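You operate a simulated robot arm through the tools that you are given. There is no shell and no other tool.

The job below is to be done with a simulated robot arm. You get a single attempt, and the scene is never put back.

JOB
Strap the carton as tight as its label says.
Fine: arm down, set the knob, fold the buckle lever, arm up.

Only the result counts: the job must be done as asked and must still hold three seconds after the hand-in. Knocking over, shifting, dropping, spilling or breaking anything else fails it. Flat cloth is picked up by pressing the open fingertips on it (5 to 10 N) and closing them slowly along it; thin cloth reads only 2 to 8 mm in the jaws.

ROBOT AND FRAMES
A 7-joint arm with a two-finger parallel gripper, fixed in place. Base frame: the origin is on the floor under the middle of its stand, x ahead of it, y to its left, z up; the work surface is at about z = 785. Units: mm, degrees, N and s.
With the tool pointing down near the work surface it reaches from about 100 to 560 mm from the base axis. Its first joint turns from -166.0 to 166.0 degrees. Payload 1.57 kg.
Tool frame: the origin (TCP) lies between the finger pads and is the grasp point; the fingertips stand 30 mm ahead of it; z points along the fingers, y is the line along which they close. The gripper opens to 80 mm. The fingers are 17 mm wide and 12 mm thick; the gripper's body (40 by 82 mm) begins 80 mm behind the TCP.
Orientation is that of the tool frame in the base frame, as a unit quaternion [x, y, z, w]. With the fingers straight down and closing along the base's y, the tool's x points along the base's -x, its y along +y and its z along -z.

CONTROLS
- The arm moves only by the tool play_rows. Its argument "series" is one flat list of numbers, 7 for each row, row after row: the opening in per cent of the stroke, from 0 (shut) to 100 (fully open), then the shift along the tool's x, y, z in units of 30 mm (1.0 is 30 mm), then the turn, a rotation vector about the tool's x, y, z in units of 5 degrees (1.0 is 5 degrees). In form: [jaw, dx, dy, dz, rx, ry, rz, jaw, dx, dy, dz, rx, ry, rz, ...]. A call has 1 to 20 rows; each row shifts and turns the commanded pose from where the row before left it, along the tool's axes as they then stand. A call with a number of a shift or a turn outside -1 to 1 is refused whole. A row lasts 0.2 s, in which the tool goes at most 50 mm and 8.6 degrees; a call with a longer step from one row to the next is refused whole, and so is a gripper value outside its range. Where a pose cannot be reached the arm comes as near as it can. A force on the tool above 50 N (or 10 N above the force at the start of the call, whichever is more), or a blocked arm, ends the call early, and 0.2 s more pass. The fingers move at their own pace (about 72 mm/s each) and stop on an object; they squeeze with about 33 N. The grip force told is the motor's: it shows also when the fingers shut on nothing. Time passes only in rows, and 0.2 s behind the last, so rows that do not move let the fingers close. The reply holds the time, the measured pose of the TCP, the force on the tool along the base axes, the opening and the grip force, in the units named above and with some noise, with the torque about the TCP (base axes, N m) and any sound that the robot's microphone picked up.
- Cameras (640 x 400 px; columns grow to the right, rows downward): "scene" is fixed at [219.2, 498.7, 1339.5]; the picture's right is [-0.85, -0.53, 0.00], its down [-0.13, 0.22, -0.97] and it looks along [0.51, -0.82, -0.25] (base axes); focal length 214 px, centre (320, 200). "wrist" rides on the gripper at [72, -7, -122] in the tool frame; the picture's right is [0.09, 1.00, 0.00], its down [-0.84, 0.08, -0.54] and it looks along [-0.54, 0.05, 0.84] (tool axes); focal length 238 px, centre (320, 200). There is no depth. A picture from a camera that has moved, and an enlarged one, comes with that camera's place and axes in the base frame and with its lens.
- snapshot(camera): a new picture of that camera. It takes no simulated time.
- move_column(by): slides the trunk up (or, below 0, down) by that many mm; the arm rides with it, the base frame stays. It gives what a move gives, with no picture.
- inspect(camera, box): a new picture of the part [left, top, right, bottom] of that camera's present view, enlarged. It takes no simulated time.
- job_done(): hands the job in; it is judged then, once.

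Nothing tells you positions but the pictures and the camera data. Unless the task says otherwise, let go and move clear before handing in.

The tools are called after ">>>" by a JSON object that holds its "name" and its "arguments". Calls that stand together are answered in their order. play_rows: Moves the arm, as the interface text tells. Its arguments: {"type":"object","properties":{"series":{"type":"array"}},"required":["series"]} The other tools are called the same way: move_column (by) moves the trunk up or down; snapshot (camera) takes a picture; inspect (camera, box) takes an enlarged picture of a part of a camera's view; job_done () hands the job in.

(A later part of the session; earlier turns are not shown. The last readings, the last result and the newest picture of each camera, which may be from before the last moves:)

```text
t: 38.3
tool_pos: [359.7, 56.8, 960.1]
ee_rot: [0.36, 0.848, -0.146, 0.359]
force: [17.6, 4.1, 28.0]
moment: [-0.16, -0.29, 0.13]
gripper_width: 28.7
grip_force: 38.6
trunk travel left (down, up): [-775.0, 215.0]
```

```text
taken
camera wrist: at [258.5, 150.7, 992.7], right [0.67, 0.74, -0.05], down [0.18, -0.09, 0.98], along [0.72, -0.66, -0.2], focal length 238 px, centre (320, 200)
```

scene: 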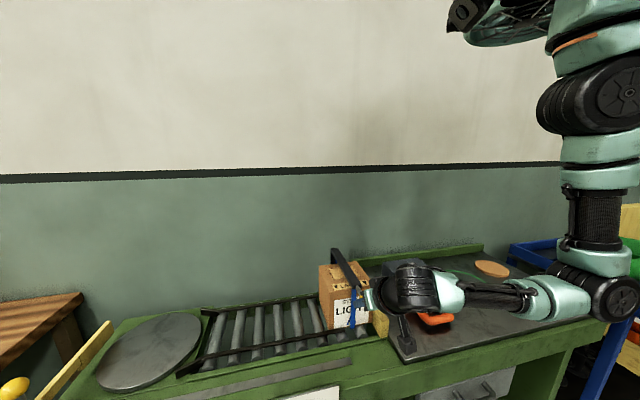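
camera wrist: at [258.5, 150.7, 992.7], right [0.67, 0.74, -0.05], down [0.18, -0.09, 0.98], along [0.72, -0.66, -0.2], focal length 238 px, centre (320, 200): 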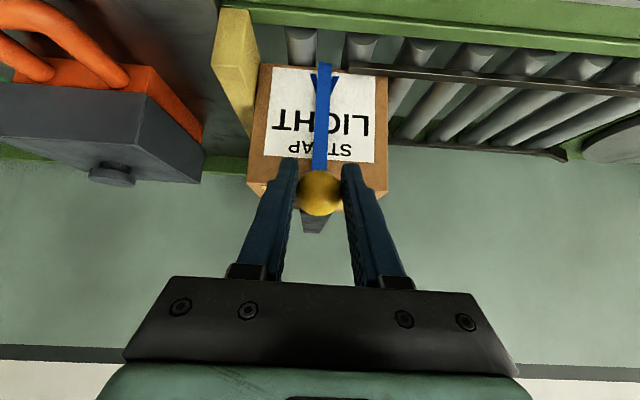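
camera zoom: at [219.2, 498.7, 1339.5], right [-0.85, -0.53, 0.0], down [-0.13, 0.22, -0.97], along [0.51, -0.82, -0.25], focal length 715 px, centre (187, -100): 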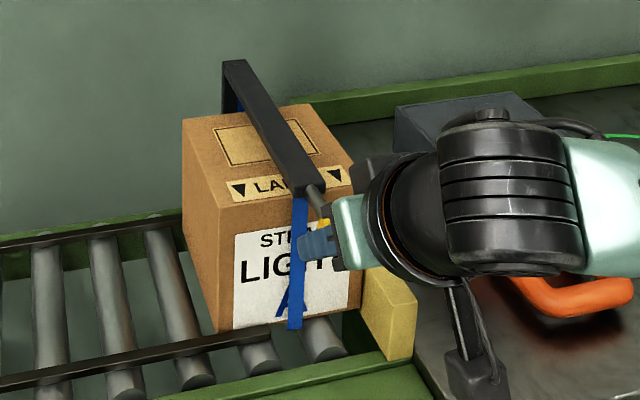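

The arm has reached its stop (28 N upward reaction) with the strap lying over the carton top and down its front. I relax the push, open the jaws and back away along the tool axis.

>>> {"name": "play_rows", "arguments": {"series": [0, -0.1, 0, -0.02, 0, 0, 0, 40, 0, 0, 0, 0, 0, 0, 70, 0, 0, 0, 0, 0, 0, 100, 0, 0, 0, 0, 0, 0, 100, 0, 0, 0, 0, 0, 0]}}

>>> {"name": "snapshot", "arguments": {"camera": "wrist"}}

```text
t: 39.5
tool_pos: [356.5, 56.0, 957.0]
ee_rot: [0.36, 0.851, -0.15, 0.352]
force: [-0.1, 0.4, -0.5]
moment: [-0.02, -0.01, 0.01]
gripper_width: 79.8
grip_force: 0.1
trunk travel left (down, up): [-775.0, 215.0]
```

```text
taken
camera wrist: at [256.0, 149.2, 992.3], right [0.67, 0.74, -0.07], down [0.2, -0.09, 0.97], along [0.71, -0.67, -0.21], focal length 238 px, centre (320, 200)
```

wrist: 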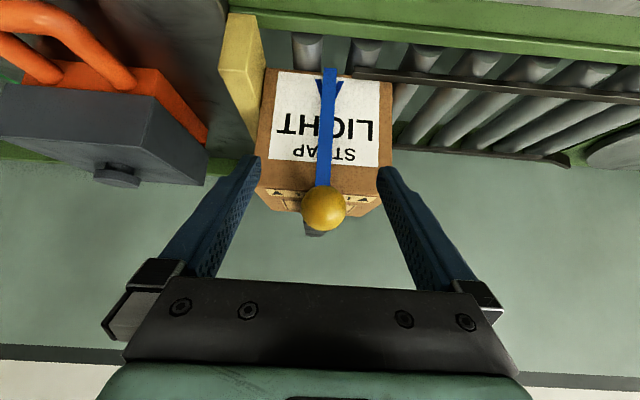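

The strap arm stays down and the strap hangs in front of the carton. I lift straight clear with the trunk and check the arm hasn't sprung back before going to the knob.

>>> {"name": "move_column", "arguments": {"by": 200}}

>>> {"name": "snapshot", "arguments": {"camera": "scene"}}

>>> {"name": "inspect", "arguments": {"camera": "scene", "box": [300, 230, 420, 350]}}

>>> {"name": "snapshot", "arguments": {"camera": "wrist"}}

```text
t: 41.6
tool_pos: [357.0, 54.9, 1156.9]
ee_rot: [0.36, 0.851, -0.15, 0.352]
force: [-0.1, -0.2, 0.5]
moment: [-0.03, 0.02, 0.01]
gripper_width: 80.2
grip_force: 0.0
trunk travel left (down, up): [-975.0, 15.0]
```

```text
taken
```

scene: 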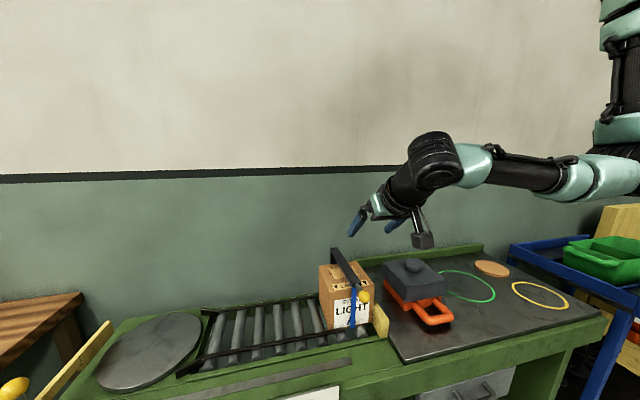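

```text
3.33 times, centred on (360, 290) of scene
camera zoom: at [219.2, 498.7, 1339.5], right [-0.85, -0.53, 0.0], down [-0.13, 0.22, -0.97], along [0.51, -0.82, -0.25], focal length 715 px, centre (187, -100)
```

zoom: 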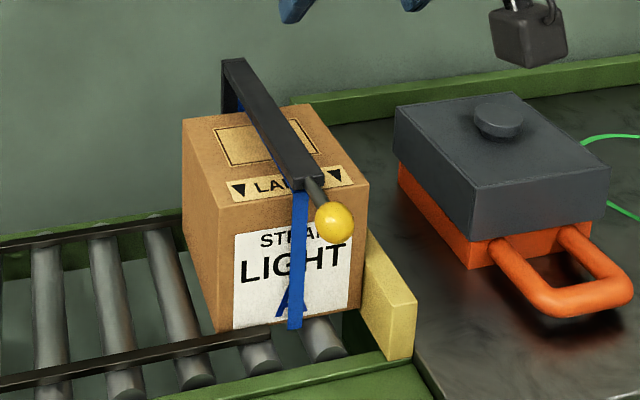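

```text
taken
camera wrist: at [256.1, 149.2, 1192.4], right [0.67, 0.74, -0.07], down [0.2, -0.09, 0.97], along [0.71, -0.67, -0.21], focal length 238 px, centre (320, 200)
```

wrist: 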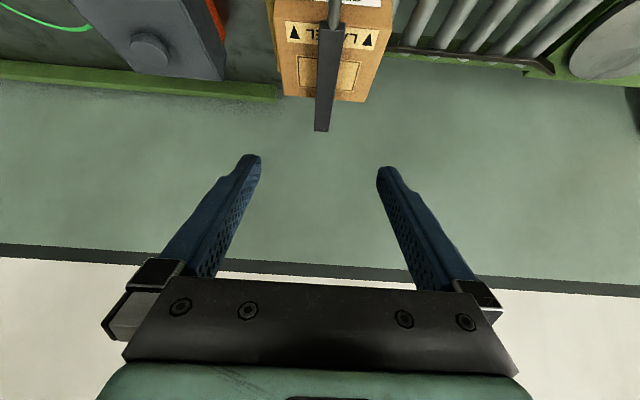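

The arm holds its down position and the carton is in place. Now I move across in front of the bench toward the knob, keeping high.

>>> {"name": "play_rows", "arguments": {"series": [100, 0.577, 0.503, -0.577, 0, 0, 0, 100, 0.577, 0.503, -0.577, 0, 0, 0, 100, 0.577, 0.503, -0.577, 0, 0, 0, 100, 0.577, 0.503, -0.577, 0, 0, 0, 100, 0.577, 0.503, -0.577, 0, 0, 0, 100, 0.577, 0.503, -0.577, 0, 0, 0, 100, 0.577, 0.503, -0.577, 0, 0, 0, 100, 0.577, 0.503, -0.577, 0, 0, 0, 100, 0.577, 0.503, -0.577, 0, 0, 0, 100, 0.577, 0.503, -0.577, 0, 0, 0, 100, 0.577, 0.503, -0.577, 0, 0, 0]}}

>>> {"name": "snapshot", "arguments": {"camera": "scene"}}

>>> {"name": "snapshot", "arguments": {"camera": "wrist"}}

```text
t: 44.0
tool_pos: [288.2, 364.4, 1156.0]
ee_rot: [0.36, 0.851, -0.151, 0.352]
force: [-0.5, 1.3, -0.7]
moment: [-0.03, -0.02, 0.02]
gripper_width: 79.8
grip_force: 0.1
trunk travel left (down, up): [-975.0, 15.0]
```

```text
taken
```

scene: 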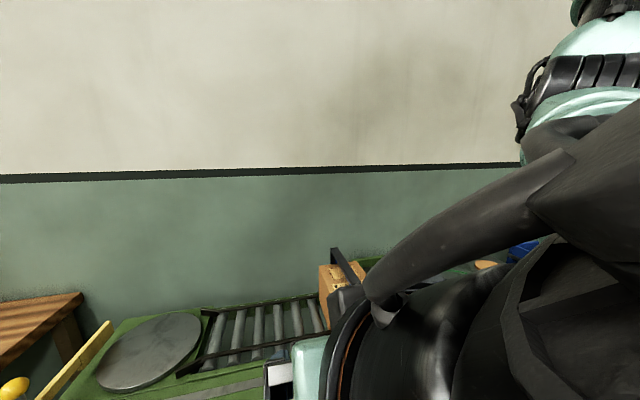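

```text
taken
camera wrist: at [188.4, 458.2, 1192.0], right [0.67, 0.74, -0.07], down [0.2, -0.09, 0.97], along [0.71, -0.67, -0.21], focal length 238 px, centre (320, 200)
```

wrist: 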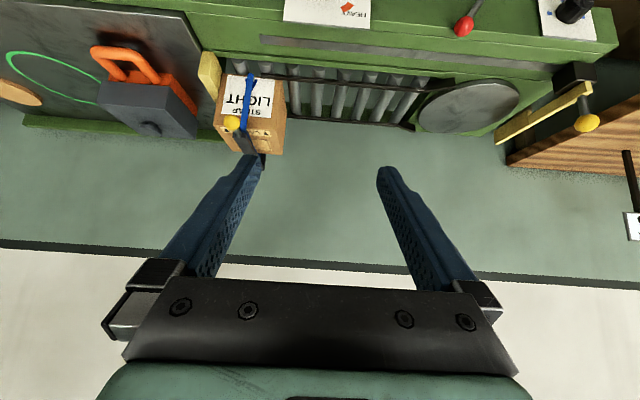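

I tilt the tool up to horizontal so it faces the dial panel along its axis.

>>> {"name": "play_rows", "arguments": {"series": [100, 0, 0, 0, 0, -0.9, 0, 100, 0, 0, 0, 0, -0.9, 0, 100, 0, 0, 0, 0, -0.9, 0, 100, 0, 0, 0, 0, -0.9, 0, 100, 0, 0, 0, 0, -0.9, 0, 100, 0, 0, 0, 0, -0.9, 0, 100, 0, 0, 0, 0, -0.9, 0, 100, 0, 0, 0, 0, -0.9, 0, 100, 0, 0, 0, 0, -0.9, 0, 100, 0, 0, 0, 0, -0.9, 0]}}

>>> {"name": "snapshot", "arguments": {"camera": "scene"}}

>>> {"name": "snapshot", "arguments": {"camera": "wrist"}}

```text
t: 46.2
tool_pos: [272.3, 322.2, 1211.5]
ee_rot: [0.297, 0.7, -0.255, 0.598]
force: [0.3, 0.4, -0.1]
moment: [-0.03, -0.01, 0.02]
gripper_width: 80.1
grip_force: 0.0
out of reach, approached as far as the arm can: row 3, 4, 5, 6, 7, 8, 9, 10
trunk travel left (down, up): [-975.0, 15.0]
```

```text
taken
```

scene: 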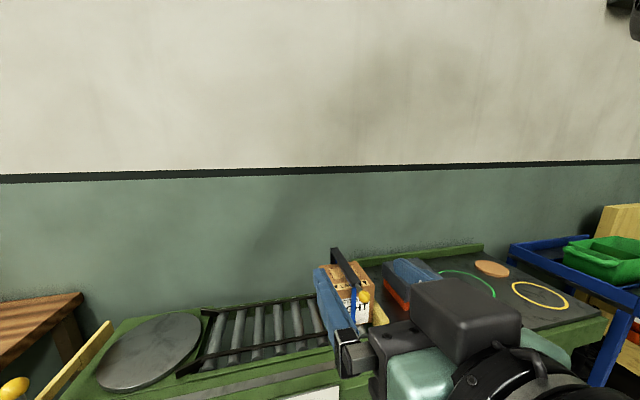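

```text
taken
camera wrist: at [176.1, 412.0, 1159.4], right [0.71, 0.7, -0.09], down [-0.23, 0.35, 0.91], along [0.67, -0.62, 0.4], focal length 238 px, centre (320, 200)
```

wrist: 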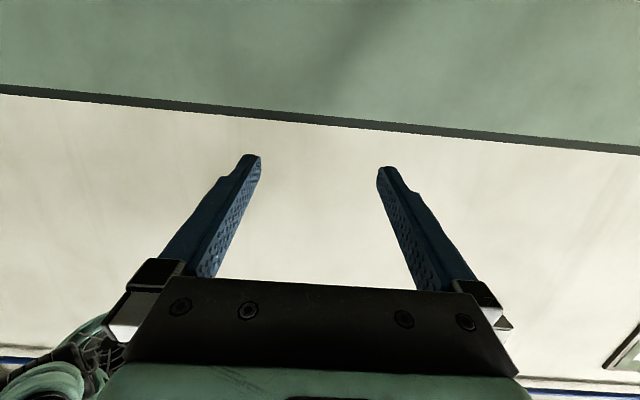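

The arm is stretched because the shoulder is high; lowering the trunk brings everything within reach. The tool is about 130 mm in front of the knob plane, so the descent is clear.

>>> {"name": "move_column", "arguments": {"by": -300}}

>>> {"name": "snapshot", "arguments": {"camera": "scene"}}

>>> {"name": "snapshot", "arguments": {"camera": "wrist"}}

```text
t: 49.2
tool_pos: [272.9, 322.3, 911.8]
ee_rot: [0.296, 0.7, -0.254, 0.598]
force: [-0.4, -0.4, -0.2]
moment: [-0.02, 0.02, -0.01]
gripper_width: 80.2
grip_force: 0.1
trunk travel left (down, up): [-675.0, 315.0]
```

```text
taken
```

scene: 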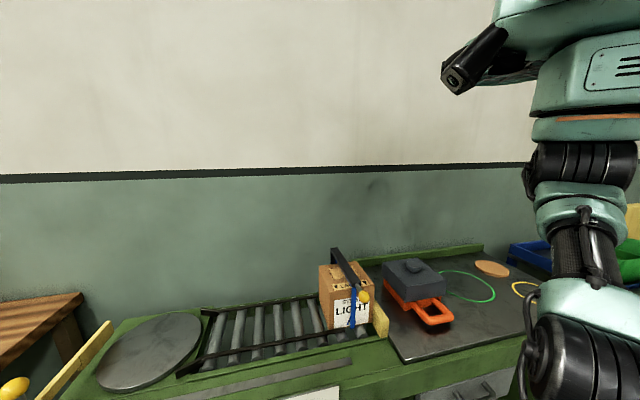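

```text
taken
camera wrist: at [176.0, 412.2, 859.4], right [0.71, 0.7, -0.09], down [-0.23, 0.35, 0.91], along [0.67, -0.62, 0.4], focal length 238 px, centre (320, 200)
```

wrist: 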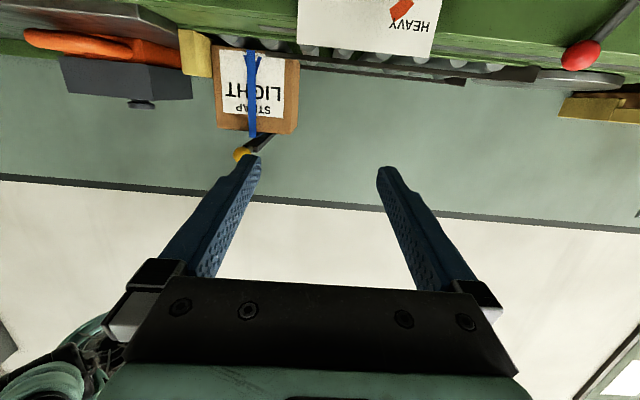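

The wrist view now faces the bench front and shows the carton strapped with its label. I lower the trunk further to bring the tool level with the knob.

>>> {"name": "move_column", "arguments": {"by": -240}}

>>> {"name": "snapshot", "arguments": {"camera": "wrist"}}

>>> {"name": "snapshot", "arguments": {"camera": "scene"}}

```text
t: 51.7
tool_pos: [272.7, 323.3, 672.7]
ee_rot: [0.296, 0.7, -0.254, 0.598]
force: [-0.4, -1.0, 0.3]
moment: [-0.01, 0.0, 0.01]
gripper_width: 80.2
grip_force: 0.0
trunk travel left (down, up): [-435.0, 555.0]
```

```text
taken
camera wrist: at [176.0, 412.2, 619.4], right [0.71, 0.7, -0.09], down [-0.23, 0.35, 0.91], along [0.67, -0.62, 0.4], focal length 238 px, centre (320, 200)
```

wrist: 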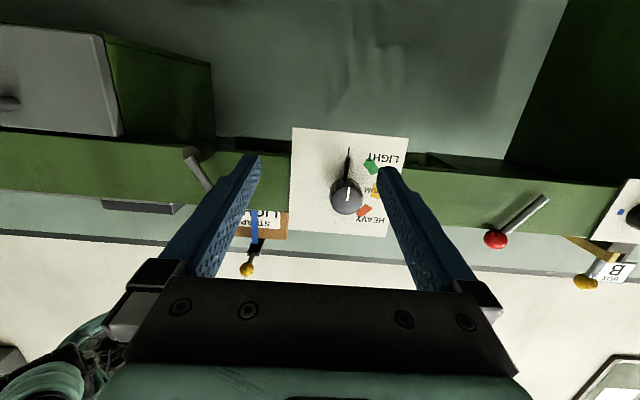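

```text
taken
```

scene: 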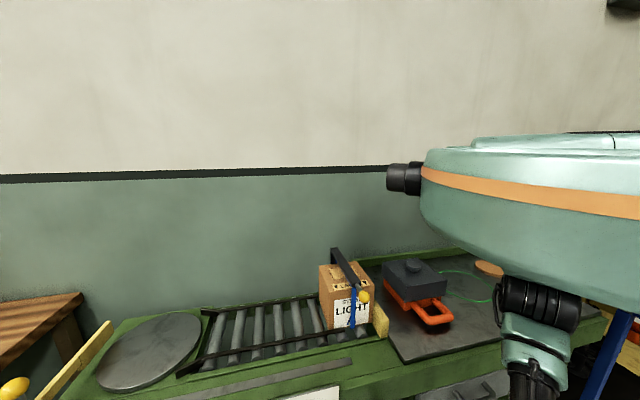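

>>> {"name": "inspect", "arguments": {"camera": "wrist", "box": [285, 120, 415, 240]}}

>>> {"name": "inspect", "arguments": {"camera": "wrist", "box": [470, 170, 640, 310]}}

>>> {"name": "inspect", "arguments": {"camera": "wrist", "box": [170, 130, 300, 290]}}

```text
3.33 times, centred on (350, 180) of wrist
camera zoom: at [176.0, 412.2, 619.4], right [0.71, 0.7, -0.09], down [-0.23, 0.35, 0.91], along [0.67, -0.62, 0.4], focal length 794 px, centre (220, 267)
```

zoom: 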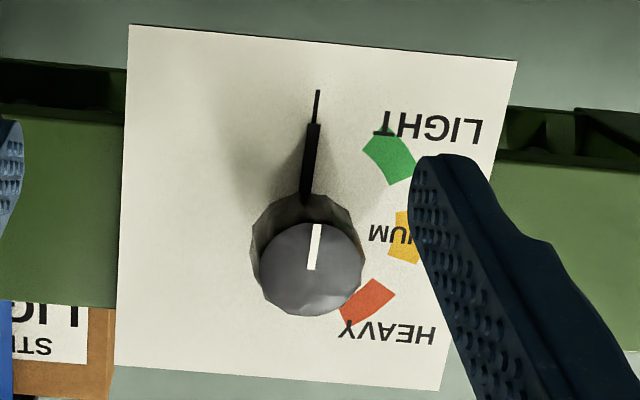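

```text
2.86 times, centred on (555, 240) of wrist
camera zoom: at [176.0, 412.2, 619.4], right [0.71, 0.7, -0.09], down [-0.23, 0.35, 0.91], along [0.67, -0.62, 0.4], focal length 681 px, centre (-351, 86)
```

zoom: 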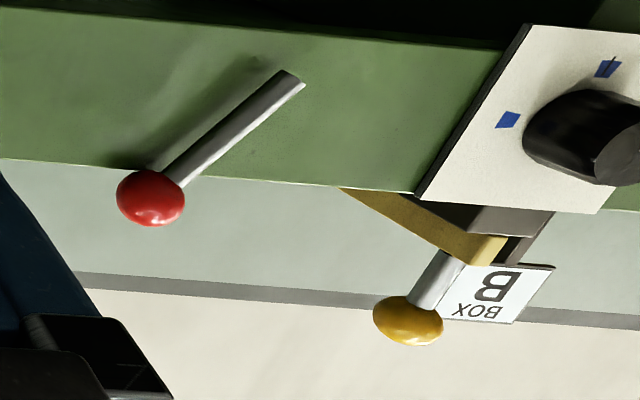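

```text
2.50 times, centred on (235, 210) of wrist
camera zoom: at [176.0, 412.2, 619.4], right [0.71, 0.7, -0.09], down [-0.23, 0.35, 0.91], along [0.67, -0.62, 0.4], focal length 596 px, centre (532, 175)
```

zoom: 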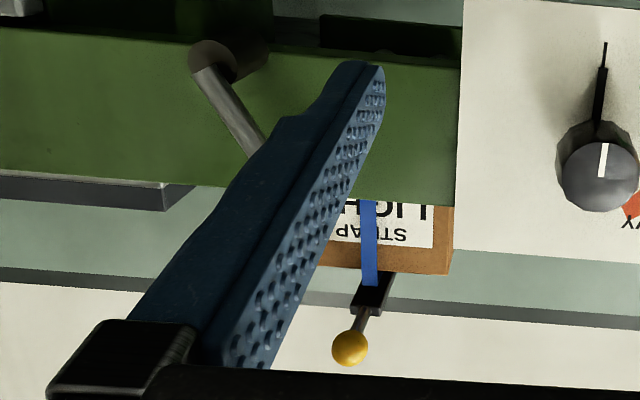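

The dial is at about z=735 with the pointer straight down; LIGHT is 45° round toward the turntable side, so I need +45° about the panel axis. I send a still row to see where the commanded pose now stands.

>>> {"name": "play_rows", "arguments": {"series": [100, 0, 0, 0, 0, 0, 0, 100, 0, 0, 0, 0, 0, 0]}}

```text
t: 52.3
tool_pos: [272.6, 321.4, 672.4]
ee_rot: [0.296, 0.7, -0.254, 0.598]
force: [-0.9, 0.7, 0.0]
moment: [-0.01, 0.0, -0.02]
gripper_width: 80.3
grip_force: 0.1
trunk travel left (down, up): [-435.0, 555.0]
```

>>> {"name": "play_rows", "arguments": {"series": [100, -0.613, 0.343, 0.3, 0, 0, 0, 100, -0.613, 0.343, 0.3, 0, 0, 0, 100, -0.613, 0.343, 0.3, 0, 0, 0, 100, -0.613, 0.343, 0.3, 0, 0, 0]}}

```text
t: 53.3
tool_pos: [338.9, 342.0, 719.9]
ee_rot: [0.296, 0.699, -0.256, 0.599]
force: [0.8, -0.1, -0.2]
moment: [0.03, 0.0, -0.02]
gripper_width: 80.1
grip_force: 0.1
out of reach, approached as far as the arm can: row 1, 2, 3, 4
trunk travel left (down, up): [-435.0, 555.0]
```

The arm is near full stretch because the shoulder sits high relative to the tool. I lower the trunk another 100 mm to regain reach and look at the measured pose again.

>>> {"name": "move_column", "arguments": {"by": -100}}

>>> {"name": "play_rows", "arguments": {"series": [100, -0.5, -0.3, 0.2, 0, 0, 0, 100, -0.5, -0.3, 0.2, 0, 0, 0, 100, -0.5, -0.3, 0.2, 0, 0, 0, 100, -0.5, -0.3, 0.2, 0, 0, 0]}}

```text
t: 54.7
tool_pos: [340.8, 341.9, 621.1]
ee_rot: [0.296, 0.7, -0.254, 0.598]
force: [-0.6, 0.6, 0.4]
moment: [-0.01, 0.02, -0.02]
gripper_width: 79.7
grip_force: 0.1
trunk travel left (down, up): [-335.0, 655.0]
```

```text
t: 55.7
tool_pos: [349.0, 347.2, 634.2]
ee_rot: [0.297, 0.699, -0.256, 0.599]
force: [0.2, 0.5, -0.7]
moment: [-0.01, 0.0, 0.03]
gripper_width: 79.9
grip_force: 0.2
out of reach, approached as far as the arm can: row 1, 2, 3, 4
trunk travel left (down, up): [-335.0, 655.0]
```

The arm still reports out of reach, so perhaps the wrist pitch is at its limit in this posture. I look at the arm's posture.

>>> {"name": "snapshot", "arguments": {"camera": "scene"}}

>>> {"name": "snapshot", "arguments": {"camera": "wrist"}}

```text
taken
```

scene: 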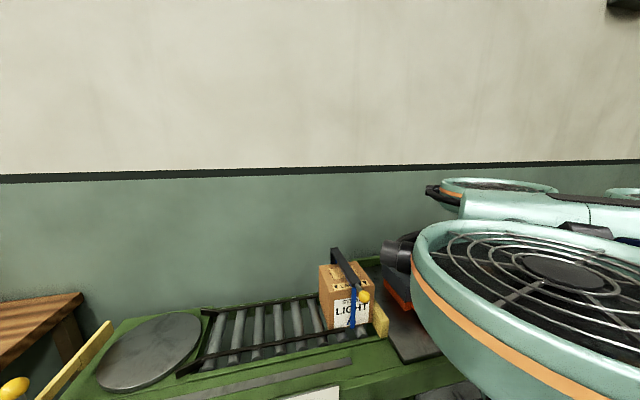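

```text
taken
camera wrist: at [252.5, 437.2, 581.6], right [0.71, 0.7, -0.09], down [-0.23, 0.35, 0.91], along [0.67, -0.62, 0.41], focal length 238 px, centre (320, 200)
```

wrist: 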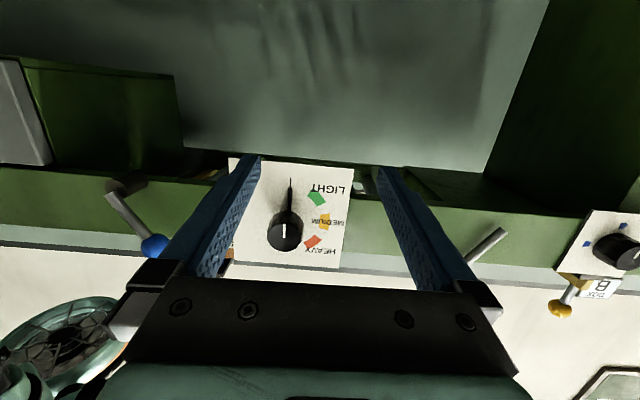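

I can see the torso overhangs the bench, so I shouldn't lower it more. A better way is to grip the knob from above with the fingers straddling it and swing the tool in the panel's plane. I raise the trunk and untilt the tool.

>>> {"name": "move_column", "arguments": {"by": 420}}

>>> {"name": "play_rows", "arguments": {"series": [100, 0, 0, 0, 0, 0.9, 0, 100, 0, 0, 0, 0, 0.9, 0, 100, 0, 0, 0, 0, 0.9, 0, 100, 0, 0, 0, 0, 0.9, 0, 100, 0, 0, 0, 0, 0.9, 0, 100, 0, 0, 0, 0, 0.9, 0, 100, 0, 0, 0, 0, 0.9, 0, 100, 0, 0, 0, 0, 0.9, 0, 100, 0, 0, 0, 0, 0.9, 0, 100, 0, 0, 0, 0, 0.9, 0]}}

```text
refused: 420 is not a number from -400 to 400
```

```text
t: 57.9
tool_pos: [378.0, 431.9, 596.8]
ee_rot: [0.371, 0.875, -0.123, 0.285]
force: [0.1, -0.4, 0.3]
moment: [0.0, 0.0, -0.02]
gripper_width: 79.8
grip_force: 0.0
out of reach, approached as far as the arm can: row 1, 2, 3, 4, 5, 6, 7, 8, 9, 10
trunk travel left (down, up): [-335.0, 655.0]
```

The trunk call was refused (limit 400), so the untilt happened low; the arm is still stretched. I raise the trunk now and see where it stands.

>>> {"name": "move_column", "arguments": {"by": 400}}

>>> {"name": "snapshot", "arguments": {"camera": "scene"}}

>>> {"name": "snapshot", "arguments": {"camera": "wrist"}}

```text
t: 61.7
tool_pos: [375.9, 431.0, 998.3]
ee_rot: [0.371, 0.875, -0.123, 0.287]
force: [0.5, -0.5, 0.2]
moment: [-0.01, 0.02, 0.0]
gripper_width: 79.9
grip_force: 0.0
trunk travel left (down, up): [-735.0, 255.0]
```

```text
taken
```

scene: 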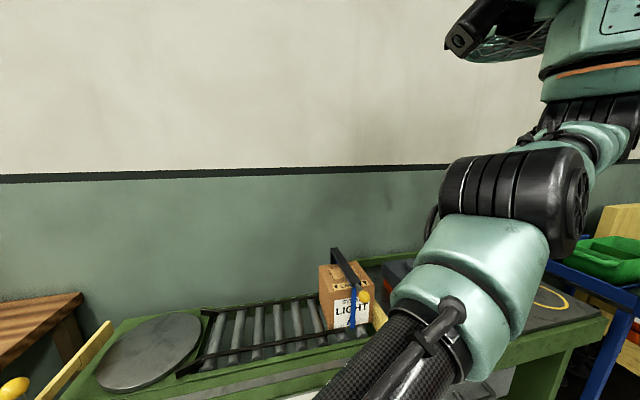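

```text
taken
camera wrist: at [281.7, 519.7, 1053.7], right [0.67, 0.74, -0.06], down [0.3, -0.2, 0.93], along [0.68, -0.64, -0.36], focal length 238 px, centre (320, 200)
```

wrist: 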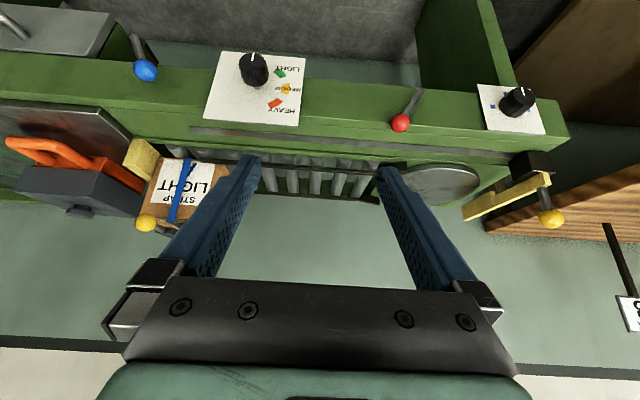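

>>> {"name": "play_rows", "arguments": {"series": [100, 0, 0, 0, 0, 0, 0, 100, 0, 0, 0, 0, 0, 0, 100, 0, 0, 0, 0, 0, 0]}}

```text
t: 62.5
tool_pos: [376.3, 431.2, 998.1]
ee_rot: [0.372, 0.875, -0.123, 0.286]
force: [-0.2, 0.7, -0.5]
moment: [-0.01, 0.02, 0.04]
gripper_width: 79.9
grip_force: 0.0
trunk travel left (down, up): [-735.0, 255.0]
```

The commanded pose now equals the measured one. I move the tool over the knob line (about 403, 248) at this height and then straighten it to point down.

>>> {"name": "play_rows", "arguments": {"series": [100, -0.577, -0.513, 0.424, 0, 0, 0, 100, -0.577, -0.513, 0.424, 0, 0, 0, 100, -0.577, -0.513, 0.424, 0, 0, 0, 100, -0.577, -0.513, 0.424, 0, 0, 0, 100, -0.577, -0.513, 0.424, 0, 0, 0, 100, -0.577, -0.513, 0.424, 0, 0, 0, 100, -0.577, -0.513, 0.424, 0, 0, 0]}}

```text
t: 64.1
tool_pos: [468.8, 360.2, 950.2]
ee_rot: [0.372, 0.874, -0.124, 0.285]
force: [-0.6, -0.1, 0.1]
moment: [0.03, 0.03, -0.04]
gripper_width: 79.8
grip_force: 0.0
out of reach, approached as far as the arm can: row 1, 2, 3, 4, 5, 6, 7
trunk travel left (down, up): [-735.0, 255.0]
```

>>> {"name": "play_rows", "arguments": {"series": [100, 0, 0, 0, 0, 0, 0, 100, 0, 0, 0, 0, 0, 0]}}

>>> {"name": "snapshot", "arguments": {"camera": "scene"}}

```text
t: 64.7
tool_pos: [468.5, 360.5, 949.5]
ee_rot: [0.372, 0.874, -0.124, 0.286]
force: [-0.7, -0.3, 0.1]
moment: [0.01, 0.01, -0.02]
gripper_width: 80.1
grip_force: 0.1
trunk travel left (down, up): [-735.0, 255.0]
```

```text
taken
```

scene: 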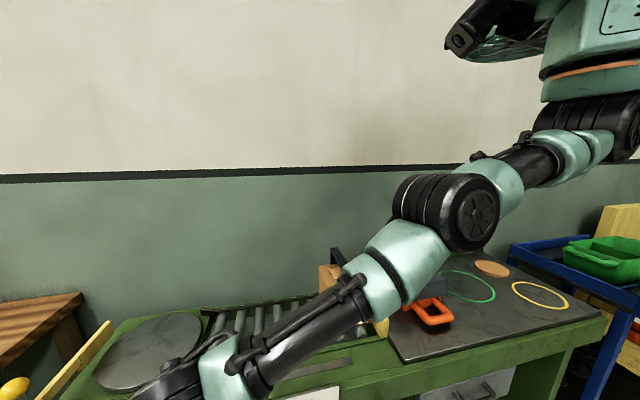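

>>> {"name": "play_rows", "arguments": {"series": [100, -0.234, -0.47, -0.41, 0, 0, 0, 100, -0.234, -0.47, -0.41, 0, 0, 0, 100, -0.234, -0.47, -0.41, 0, 0, 0]}}

```text
t: 65.5
tool_pos: [458.8, 377.4, 973.3]
ee_rot: [0.372, 0.875, -0.124, 0.285]
force: [0.2, 0.1, 0.2]
moment: [-0.01, 0.03, 0.01]
gripper_width: 79.9
grip_force: 0.1
out of reach, approached as far as the arm can: row 1, 2, 3
trunk travel left (down, up): [-735.0, 255.0]
```

The arm is stuck at full stretch while holding this heading. I turn the tool back toward its natural heading and straight down, which should let the elbow bend again.

>>> {"name": "play_rows", "arguments": {"series": [100, 0, 0, -0.2, -0.317, 0.341, -0.963, 100, 0, 0, -0.2, -0.317, 0.341, -0.963, 100, 0, 0, -0.2, -0.317, 0.341, -0.963, 100, 0, 0, -0.2, -0.317, 0.341, -0.963, 100, 0, 0, -0.2, -0.317, 0.341, -0.963, 100, 0, 0, -0.2, -0.317, 0.341, -0.963, 100, 0, 0, -0.2, -0.317, 0.341, -0.963, 100, 0, 0, -0.2, -0.317, 0.341, -0.963]}}

```text
t: 67.3
tool_pos: [471.7, 436.5, 998.3]
ee_rot: [0.042, 0.983, -0.072, 0.163]
force: [-0.6, -0.6, 0.0]
moment: [0.03, 0.02, 0.0]
gripper_width: 80.3
grip_force: 0.1
out of reach, approached as far as the arm can: row 1, 2, 3, 4, 5, 6, 7, 8
trunk travel left (down, up): [-735.0, 255.0]
```

>>> {"name": "play_rows", "arguments": {"series": [100, 0.52, -0.6, -0.1, -0.317, 0.341, -0.963, 100, 0.57, -0.53, -0.08, -0.317, 0.341, -0.963, 100, 0.62, -0.46, -0.07, -0.317, 0.341, -0.963, 100, 0.67, -0.38, -0.06, -0.317, 0.341, -0.963, 100, 0.71, -0.3, -0.05, -0.317, 0.341, -0.963, 100, 0.75, -0.22, -0.03, -0.317, 0.341, -0.963, 100, 0.78, -0.14, -0.02, -0.317, 0.341, -0.963, 100, 0.8, -0.06, -0.01, -0.317, 0.341, -0.963, 100, 0.8, 0, 0, 0, 0, 0]}}

>>> {"name": "snapshot", "arguments": {"camera": "scene"}}

```text
t: 69.3
tool_pos: [412.0, 450.1, 935.8]
ee_rot: [-0.292, 0.956, -0.009, 0.018]
force: [-0.9, 0.3, -0.4]
moment: [0.03, 0.0, -0.01]
gripper_width: 80.1
grip_force: 0.0
out of reach, approached as far as the arm can: row 1, 2, 3, 4, 5, 6, 7, 8, 9
trunk travel left (down, up): [-735.0, 255.0]
```

```text
taken
```

scene: 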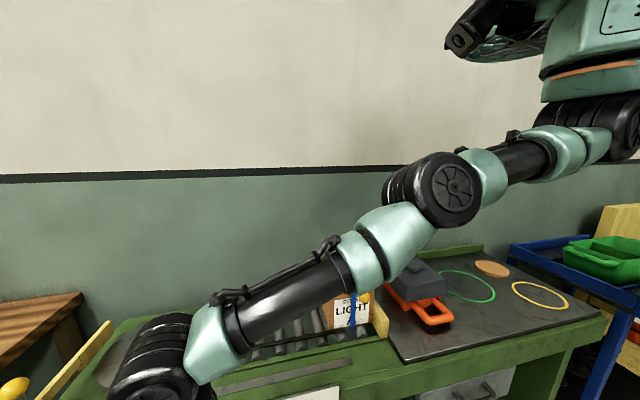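

>>> {"name": "play_rows", "arguments": {"series": [100, 0.4, -0.9, 0, 0, 0, 0, 100, 0.4, -0.9, 0, 0, 0, 0, 100, 0.4, -0.9, 0, 0, 0, 0, 100, 0.4, -0.9, 0, 0, 0, 0]}}

```text
t: 70.3
tool_pos: [478.3, 380.4, 913.7]
ee_rot: [-0.291, 0.956, -0.009, 0.017]
force: [0.3, 0.2, -0.6]
moment: [-0.03, 0.01, 0.0]
gripper_width: 80.2
grip_force: 0.0
out of reach, approached as far as the arm can: row 1, 2, 3, 4
trunk travel left (down, up): [-735.0, 255.0]
```

>>> {"name": "play_rows", "arguments": {"series": [100, 0.8, 0, 0.5, 0, 0, 0, 100, 0.8, 0, 0.5, 0, 0, 0, 100, 0.8, 0, 0.5, 0, 0, 0]}}

>>> {"name": "snapshot", "arguments": {"camera": "scene"}}

```text
t: 71.1
tool_pos: [447.7, 366.1, 846.5]
ee_rot: [-0.292, 0.956, -0.009, 0.018]
force: [0.0, -0.1, -0.4]
moment: [-0.04, -0.02, -0.01]
gripper_width: 79.7
grip_force: 0.0
out of reach, approached as far as the arm can: row 1, 2, 3
trunk travel left (down, up): [-735.0, 255.0]
```

```text
taken
```

scene: 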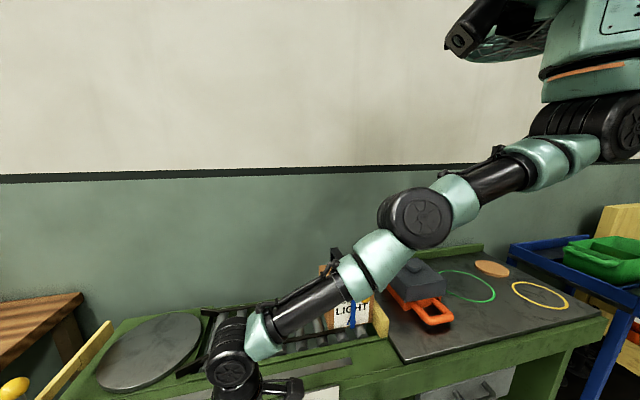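

>>> {"name": "play_rows", "arguments": {"series": [100, 0.3, 0, -0.9, 0, 0, 0, 100, 0.3, 0, -0.9, 0, 0, 0, 100, 0.3, 0, -0.9, 0, 0, 0, 100, 0.3, 0, -0.9, 0, 0, 0]}}

```text
t: 72.1
tool_pos: [464.3, 398.9, 923.6]
ee_rot: [-0.292, 0.956, -0.009, 0.017]
force: [0.0, 0.1, 0.3]
moment: [0.0, -0.02, -0.01]
gripper_width: 80.2
grip_force: 0.1
out of reach, approached as far as the arm can: row 1, 2, 3, 4
trunk travel left (down, up): [-735.0, 255.0]
```

>>> {"name": "play_rows", "arguments": {"series": [100, 0.3, 0.9, 0, 0, 0, 0, 100, 0.3, 0.9, 0, 0, 0, 0, 100, 0.3, 0.9, 0, 0, 0, 0, 100, 0.5, 0.5, 0, 0, 0, 0]}}

```text
t: 73.1
tool_pos: [381.2, 462.6, 914.7]
ee_rot: [-0.292, 0.956, -0.009, 0.019]
force: [-0.6, 0.4, 0.5]
moment: [0.0, -0.01, -0.03]
gripper_width: 79.9
grip_force: 0.1
out of reach, approached as far as the arm can: row 4
trunk travel left (down, up): [-735.0, 255.0]
```

Moving left with a little inward pull is accepted, so the elbow can start bending that way. I continue in that direction.

>>> {"name": "play_rows", "arguments": {"series": [100, 0.2, 0.95, 0, 0, 0, 0, 100, 0.2, 0.95, 0, 0, 0, 0, 100, 0.2, 0.95, 0, 0, 0, 0]}}

>>> {"name": "snapshot", "arguments": {"camera": "scene"}}

```text
t: 73.9
tool_pos: [310.3, 506.4, 920.9]
ee_rot: [-0.292, 0.956, -0.009, 0.02]
force: [-0.5, -0.1, -0.6]
moment: [-0.01, 0.0, -0.01]
gripper_width: 80.0
grip_force: 0.2
out of reach, approached as far as the arm can: row 2, 3
trunk travel left (down, up): [-735.0, 255.0]
```

```text
taken
```

scene: 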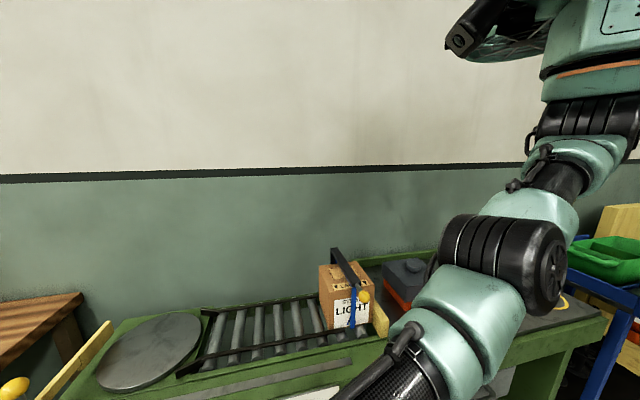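

The arm is at the straight-elbow singularity. I try very small inward steps so the elbow can start bending gradually.

>>> {"name": "play_rows", "arguments": {"series": [100, 0.03, -0.013, 0, 0, 0, 0, 100, 0.03, -0.013, 0, 0, 0, 0, 100, 0.03, -0.013, 0, 0, 0, 0, 100, 0.03, -0.013, 0, 0, 0, 0, 100, 0.05, -0.02, 0, 0, 0, 0, 100, 0.05, -0.02, 0, 0, 0, 0, 100, 0.05, -0.02, 0, 0, 0, 0, 100, 0.05, -0.02, 0, 0, 0, 0, 100, 0.1, -0.04, 0, 0, 0, 0, 100, 0.1, -0.04, 0, 0, 0, 0, 100, 0.1, -0.04, 0, 0, 0, 0, 100, 0.1, -0.04, 0, 0, 0, 0]}}

```text
t: 76.5
tool_pos: [299.0, 486.5, 920.8]
ee_rot: [-0.291, 0.956, -0.009, 0.019]
force: [-0.1, -0.5, 0.5]
moment: [0.03, -0.03, 0.0]
gripper_width: 80.0
grip_force: 0.1
trunk travel left (down, up): [-735.0, 255.0]
```

That worked: small steps let the elbow bend. I keep pulling in with growing steps.

>>> {"name": "play_rows", "arguments": {"series": [100, 0.15, -0.06, 0, 0, 0, 0, 100, 0.2, -0.08, 0, 0, 0, 0, 100, 0.25, -0.1, 0, 0, 0, 0, 100, 0.3, -0.13, 0, 0, 0, 0, 100, 0.4, -0.17, 0, 0, 0, 0, 100, 0.5, -0.22, 0, 0, 0, 0, 100, 0.5, -0.22, 0, 0, 0, 0]}}

>>> {"name": "snapshot", "arguments": {"camera": "scene"}}

```text
t: 78.1
tool_pos: [258.5, 422.6, 919.9]
ee_rot: [-0.292, 0.956, -0.009, 0.019]
force: [-0.5, -0.5, -0.6]
moment: [-0.03, 0.05, -0.03]
gripper_width: 80.1
grip_force: 0.1
trunk travel left (down, up): [-735.0, 255.0]
```

```text
taken
```

scene: 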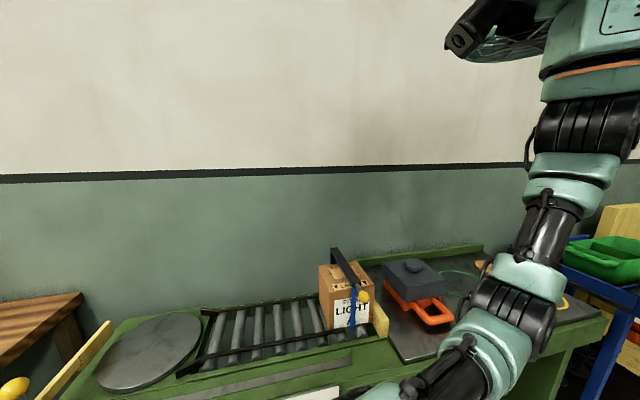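

The elbow is bending again. Next I bring the tool over the knob with the tool still vertical, then yaw it so the jaws close along the bench direction.

>>> {"name": "play_rows", "arguments": {"series": [100, -0.093, -0.94, 0.03, 0, 0, 0, 100, -0.093, -0.94, 0.03, 0, 0, 0, 100, -0.093, -0.94, 0.03, 0, 0, 0, 100, -0.093, -0.94, 0.03, 0, 0, 0, 100, -0.093, -0.94, 0.03, 0, 0, 0, 100, -0.093, -0.94, 0.03, 0, 0, 0, 100, -0.093, -0.94, 0.03, 0, 0, 0, 100, -0.093, -0.94, 0.03, 0, 0, 0]}}

```text
t: 79.9
tool_pos: [401.8, 248.1, 920.6]
ee_rot: [-0.292, 0.956, -0.009, 0.019]
force: [-0.1, -0.3, -0.5]
moment: [-0.02, 0.0, 0.0]
gripper_width: 79.8
grip_force: 0.1
trunk travel left (down, up): [-735.0, 255.0]
```

>>> {"name": "play_rows", "arguments": {"series": [100, 0, 0, 0, 0, 0.031, 0.987, 100, 0, 0, 0, 0, 0.031, 0.987, 100, 0, 0, 0, 0, 0.031, 0.987, 100, 0, 0, 0, 0, 0.031, 0.987, 100, 0, 0, 0, 0, 0.031, 0.987, 100, 0, 0, 0, 0, 0.031, 0.987, 100, 0, 0, 0, 0, 0.031, 0.987, 100, 0, 0, 0, 0, 0.031, 0.987, 100, 0, 0, 0, 0, 0.031, 0.987, 100, 0, 0, 0, 0, 0.031, 0.987, 100, 0, 0, 0, 0, 0.031, 0.987, 100, 0, 0, 0, 0, 0.031, 0.987, 100, 0, 0, 0, 0, 0.031, 0.987, 100, 0, 0, 0, 0, 0.031, 0.987, 100, 0, 0, 0, 0, 0.031, 0.987, 100, 0, 0, 0, 0, 0.031, 0.987]}}

>>> {"name": "snapshot", "arguments": {"camera": "wrist"}}

>>> {"name": "snapshot", "arguments": {"camera": "scene"}}

```text
t: 83.3
tool_pos: [403.6, 249.2, 919.3]
ee_rot: [0.383, 0.924, -0.001, 0.002]
force: [0.2, -0.5, 0.5]
moment: [-0.01, 0.02, 0.0]
gripper_width: 80.1
grip_force: 0.0
trunk travel left (down, up): [-735.0, 255.0]
```

```text
taken
camera wrist: at [346.9, 295.0, 1040.5], right [0.64, 0.77, 0.0], down [0.64, -0.54, 0.55], along [0.42, -0.35, -0.84], focal length 238 px, centre (320, 200)
```

wrist: 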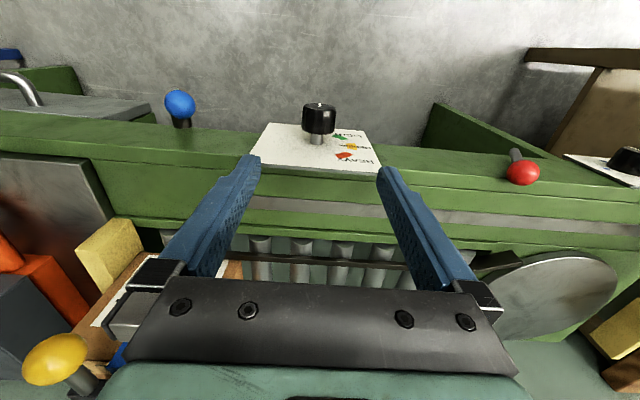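

```text
taken
```

scene: 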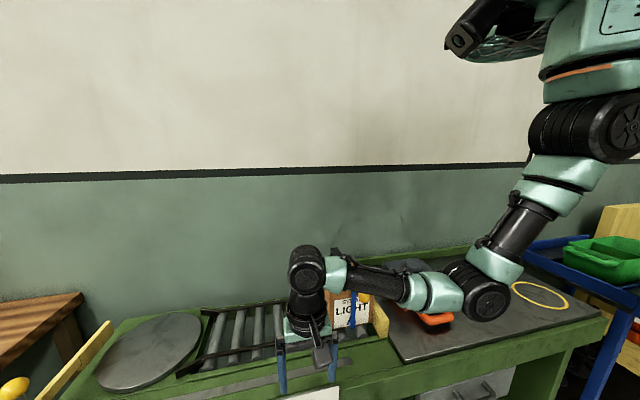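

The tool is vertical, jaws aligned with the bench, right above the knob (u≈461.6, n≈109). I check the knob's place from here before lowering.

>>> {"name": "inspect", "arguments": {"camera": "wrist", "box": [245, 80, 395, 190]}}

>>> {"name": "inspect", "arguments": {"camera": "wrist", "box": [140, 70, 240, 150]}}

```text
3.64 times, centred on (320, 135) of wrist
camera zoom: at [346.9, 295.0, 1040.5], right [0.64, 0.77, 0.0], down [0.64, -0.54, 0.55], along [0.42, -0.35, -0.84], focal length 867 px, centre (320, 436)
```

zoom: 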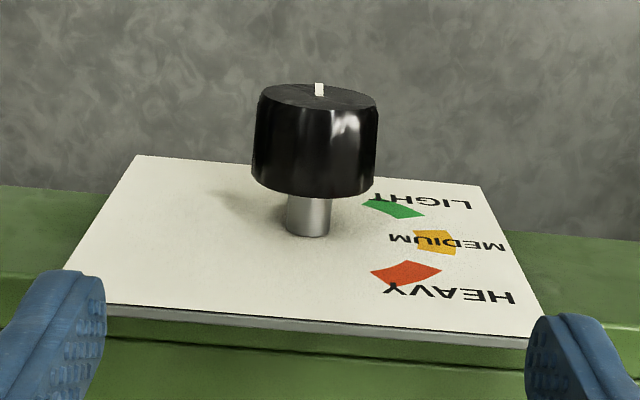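

```text
5.00 times, centred on (190, 110) of wrist
camera zoom: at [346.9, 295.0, 1040.5], right [0.64, 0.77, 0.0], down [0.64, -0.54, 0.55], along [0.42, -0.35, -0.84], focal length 1192 px, centre (970, 650)
```

zoom: 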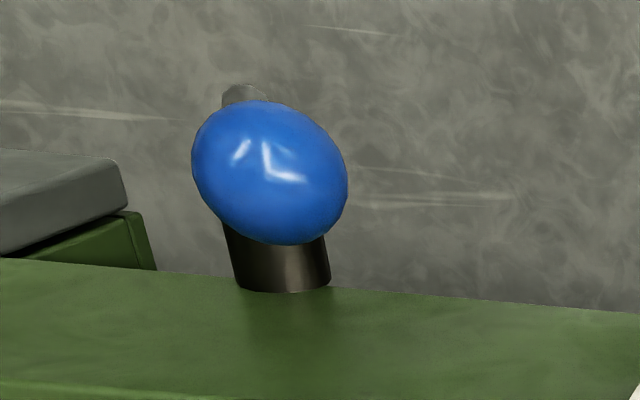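

The knob spans n≈100–128 with its axis at u≈460, z≈734. I shift 4 mm toward the bench and lower the trunk so the open fingers straddle it.

>>> {"name": "play_rows", "arguments": {"series": [100, -0.13, -0.05, 0, 0, 0, 0]}}

>>> {"name": "move_column", "arguments": {"by": -120}}

>>> {"name": "snapshot", "arguments": {"camera": "wrist"}}

>>> {"name": "snapshot", "arguments": {"camera": "scene"}}

```text
t: 83.7
tool_pos: [405.5, 245.0, 918.5]
ee_rot: [0.383, 0.924, 0.0, 0.002]
force: [0.2, 0.2, 0.1]
moment: [0.03, -0.02, 0.0]
gripper_width: 80.2
grip_force: 0.0
trunk travel left (down, up): [-735.0, 255.0]
```

```text
t: 85.2
tool_pos: [404.6, 244.8, 799.3]
ee_rot: [0.383, 0.924, 0.001, 0.002]
force: [-0.8, 0.5, -0.3]
moment: [-0.01, -0.04, -0.02]
gripper_width: 80.1
grip_force: 0.1
trunk travel left (down, up): [-615.0, 375.0]
```

```text
taken
camera wrist: at [348.9, 290.9, 920.4], right [0.64, 0.77, 0.0], down [0.65, -0.54, 0.55], along [0.42, -0.35, -0.84], focal length 238 px, centre (320, 200)
```

wrist: 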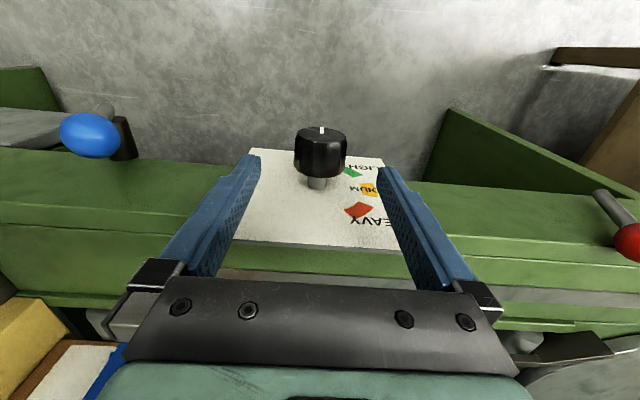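

```text
taken
```

scene: 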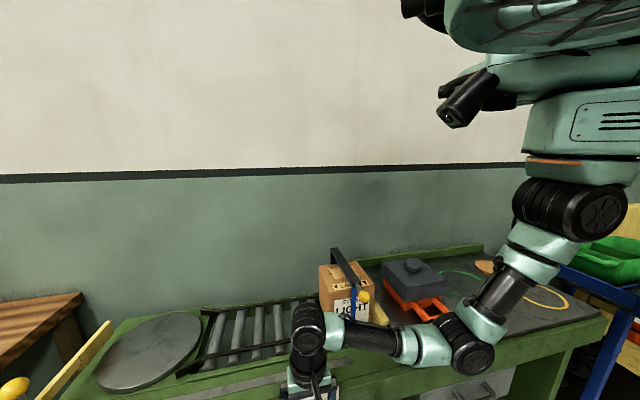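

>>> {"name": "move_column", "arguments": {"by": -65}}

>>> {"name": "snapshot", "arguments": {"camera": "wrist"}}

>>> {"name": "snapshot", "arguments": {"camera": "scene"}}

```text
t: 86.2
tool_pos: [404.8, 244.9, 732.6]
ee_rot: [0.383, 0.924, 0.0, 0.002]
force: [-0.3, -0.9, 0.7]
moment: [0.01, -0.05, -0.03]
gripper_width: 79.9
grip_force: 0.2
trunk travel left (down, up): [-550.0, 440.0]
```

```text
taken
camera wrist: at [348.9, 290.9, 855.4], right [0.64, 0.77, 0.0], down [0.65, -0.54, 0.55], along [0.42, -0.35, -0.84], focal length 238 px, centre (320, 200)
```

wrist: 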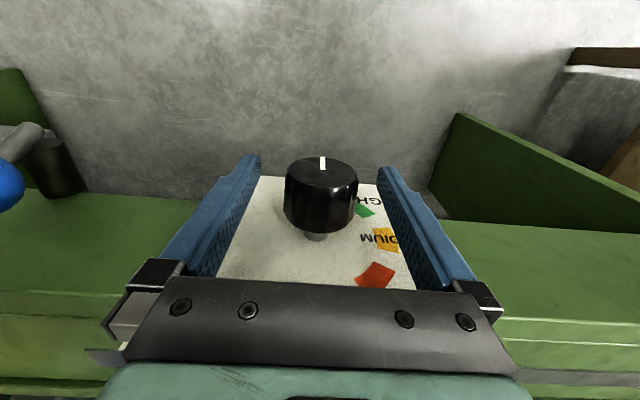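

```text
taken
```

scene: 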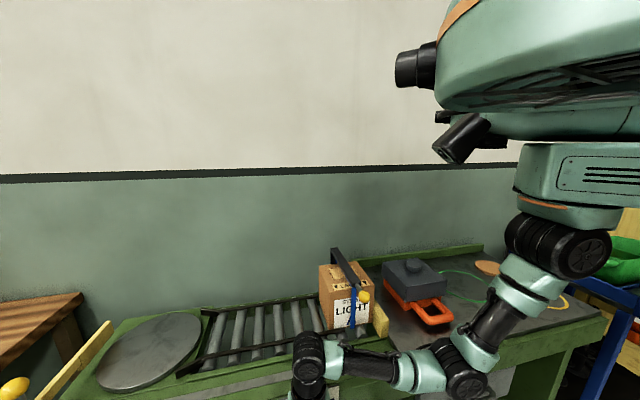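

The knob sits centred between the open fingers. I pre-roll the tool -22.5° about the knob axis (open jaws), then close, so the 45° turn is symmetric.

>>> {"name": "play_rows", "arguments": {"series": [100, 0, 0, 0, 0.9, 0, 0, 100, 0, 0, 0, 0.9, 0, 0, 100, 0, 0, 0, 0.9, 0, 0, 100, 0, 0, 0, 0.9, 0, 0, 100, 0, 0, 0, 0.9, 0, 0]}}

>>> {"name": "snapshot", "arguments": {"camera": "wrist"}}

```text
t: 87.5
tool_pos: [407.2, 246.3, 741.2]
ee_rot: [0.38, 0.905, -0.178, -0.068]
force: [-6.4, -5.0, 22.9]
moment: [0.56, -1.79, -0.3]
gripper_width: 79.7
grip_force: 0.1
trunk travel left (down, up): [-550.0, 440.0]
stopped in row 5: the force on the tool passed its limit at 52 N (the readings are from after the stop); the commanded pose is now the measured one
```

```text
taken
camera wrist: at [384.0, 325.6, 856.3], right [0.6, 0.71, -0.37], down [0.78, -0.4, 0.48], along [0.19, -0.58, -0.79], focal length 238 px, centre (320, 200)
```

wrist: 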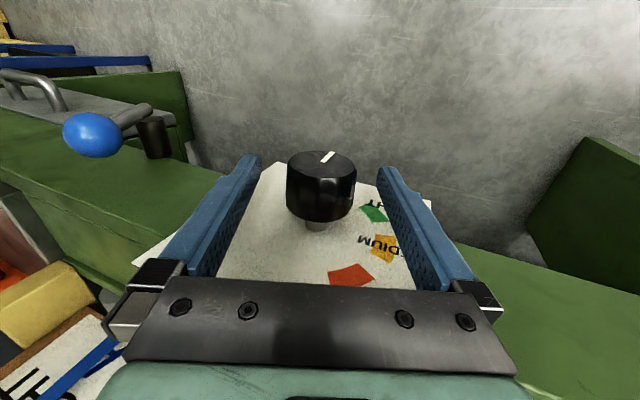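

The gripper body touched the top edge of the dial panel (contact about 35 mm toward the bench from the tool axis). I back the roll off a bit and shift about 11 mm away from the bench, still keeping the knob between the fingers.

>>> {"name": "play_rows", "arguments": {"series": [100, 0, 0, 0, -0.6, 0, 0, 100, 0.18, 0, 0, -0.3, 0, 0, 100, 0.18, 0, 0, 0, 0, 0]}}

>>> {"name": "snapshot", "arguments": {"camera": "wrist"}}

```text
t: 88.3
tool_pos: [396.4, 252.6, 734.1]
ee_rot: [0.379, 0.912, -0.147, -0.058]
force: [-0.7, 0.8, -0.5]
moment: [-0.03, 0.01, 0.02]
gripper_width: 80.1
grip_force: 0.0
trunk travel left (down, up): [-550.0, 440.0]
```

```text
taken
camera wrist: at [367.4, 326.9, 852.4], right [0.61, 0.73, -0.31], down [0.76, -0.42, 0.5], along [0.23, -0.54, -0.81], focal length 238 px, centre (320, 200)
```

wrist: 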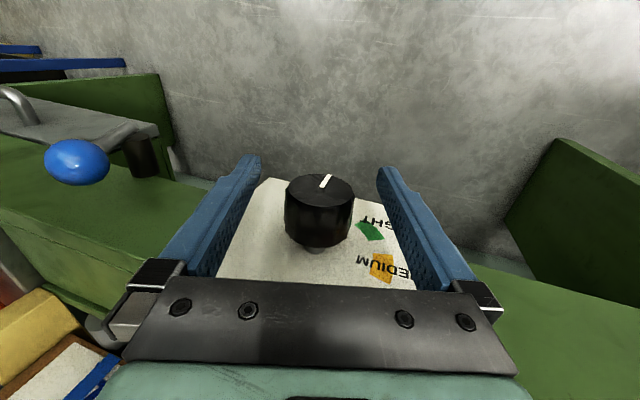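

>>> {"name": "play_rows", "arguments": {"series": [100, -0.1, 0.04, 0, 0, 0, 0, 70, 0, 0, 0, 0, 0, 0, 50, 0, 0, 0, 0, 0, 0, 30, 0, 0, 0, 0, 0, 0, 10, 0, 0, 0, 0, 0, 0, 0, 0, 0, 0, 0, 0, 0]}}

>>> {"name": "snapshot", "arguments": {"camera": "wrist"}}

```text
t: 89.7
tool_pos: [399.3, 251.1, 735.5]
ee_rot: [0.381, 0.912, -0.144, -0.057]
force: [-14.2, -6.5, -1.1]
moment: [-0.22, 0.12, 0.66]
gripper_width: 43.3
grip_force: 45.3
trunk travel left (down, up): [-550.0, 440.0]
```

```text
taken
camera wrist: at [371.0, 324.3, 855.0], right [0.61, 0.73, -0.31], down [0.76, -0.42, 0.5], along [0.23, -0.54, -0.81], focal length 238 px, centre (320, 200)
```

wrist: 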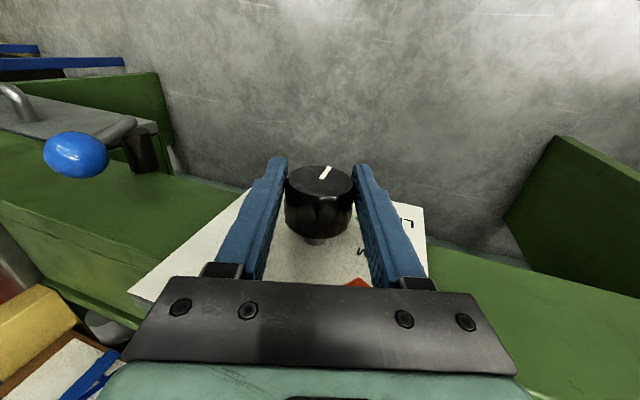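

Gripped at 43 mm. I take out the small sideways load and begin turning the knob (first half).

>>> {"name": "play_rows", "arguments": {"series": [0, 0, -0.05, 0, 0, 0, 0, 0, 0, 0, 0, -0.6, 0, 0, 0, 0, 0, 0, -0.6, 0, 0, 0, 0, 0, 0, -0.6, 0, 0, 0, 0, 0, 0, -0.6, 0, 0]}}

>>> {"name": "snapshot", "arguments": {"camera": "wrist"}}

```text
t: 90.9
tool_pos: [399.8, 250.3, 737.3]
ee_rot: [0.384, 0.922, -0.049, -0.016]
force: [-17.7, 2.4, -7.3]
moment: [0.5, 0.49, -0.2]
gripper_width: 43.5
grip_force: 45.2
trunk travel left (down, up): [-550.0, 440.0]
```

```text
taken
camera wrist: at [352.7, 306.0, 859.1], right [0.64, 0.76, -0.1], down [0.68, -0.5, 0.54], along [0.36, -0.41, -0.84], focal length 238 px, centre (320, 200)
```

wrist: 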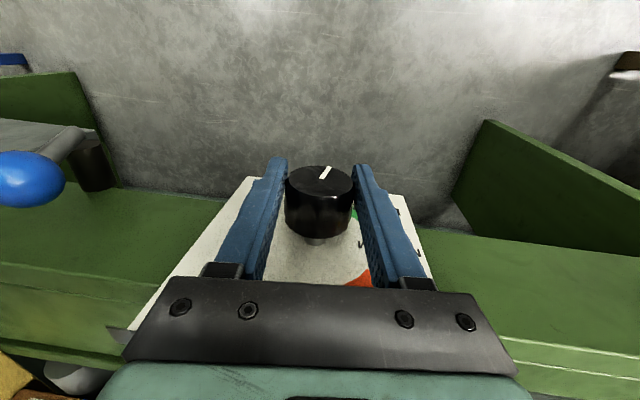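

The knob turns with the tool. I continue the remaining ~33°.

>>> {"name": "play_rows", "arguments": {"series": [0, 0.03, -0.03, 0, -0.73, 0, 0, 0, 0, 0, 0, -0.73, 0, 0, 0, 0, 0, 0, -0.73, 0, 0, 0, 0, 0, 0, -0.73, 0, 0]}}

>>> {"name": "snapshot", "arguments": {"camera": "wrist"}}

```text
t: 91.9
tool_pos: [399.7, 251.0, 738.2]
ee_rot: [0.384, 0.92, 0.069, 0.035]
force: [-12.2, -3.3, -4.9]
moment: [0.57, 0.61, 0.71]
gripper_width: 43.7
grip_force: 45.3
trunk travel left (down, up): [-550.0, 440.0]
```

```text
taken
camera wrist: at [330.2, 284.0, 856.5], right [0.63, 0.76, 0.15], down [0.58, -0.6, 0.55], along [0.51, -0.26, -0.82], focal length 238 px, centre (320, 200)
```

wrist: 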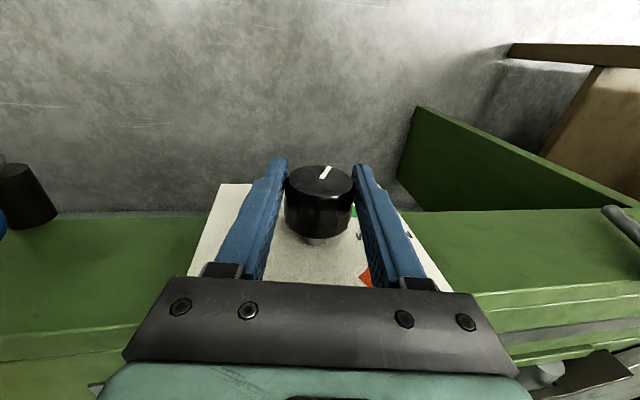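

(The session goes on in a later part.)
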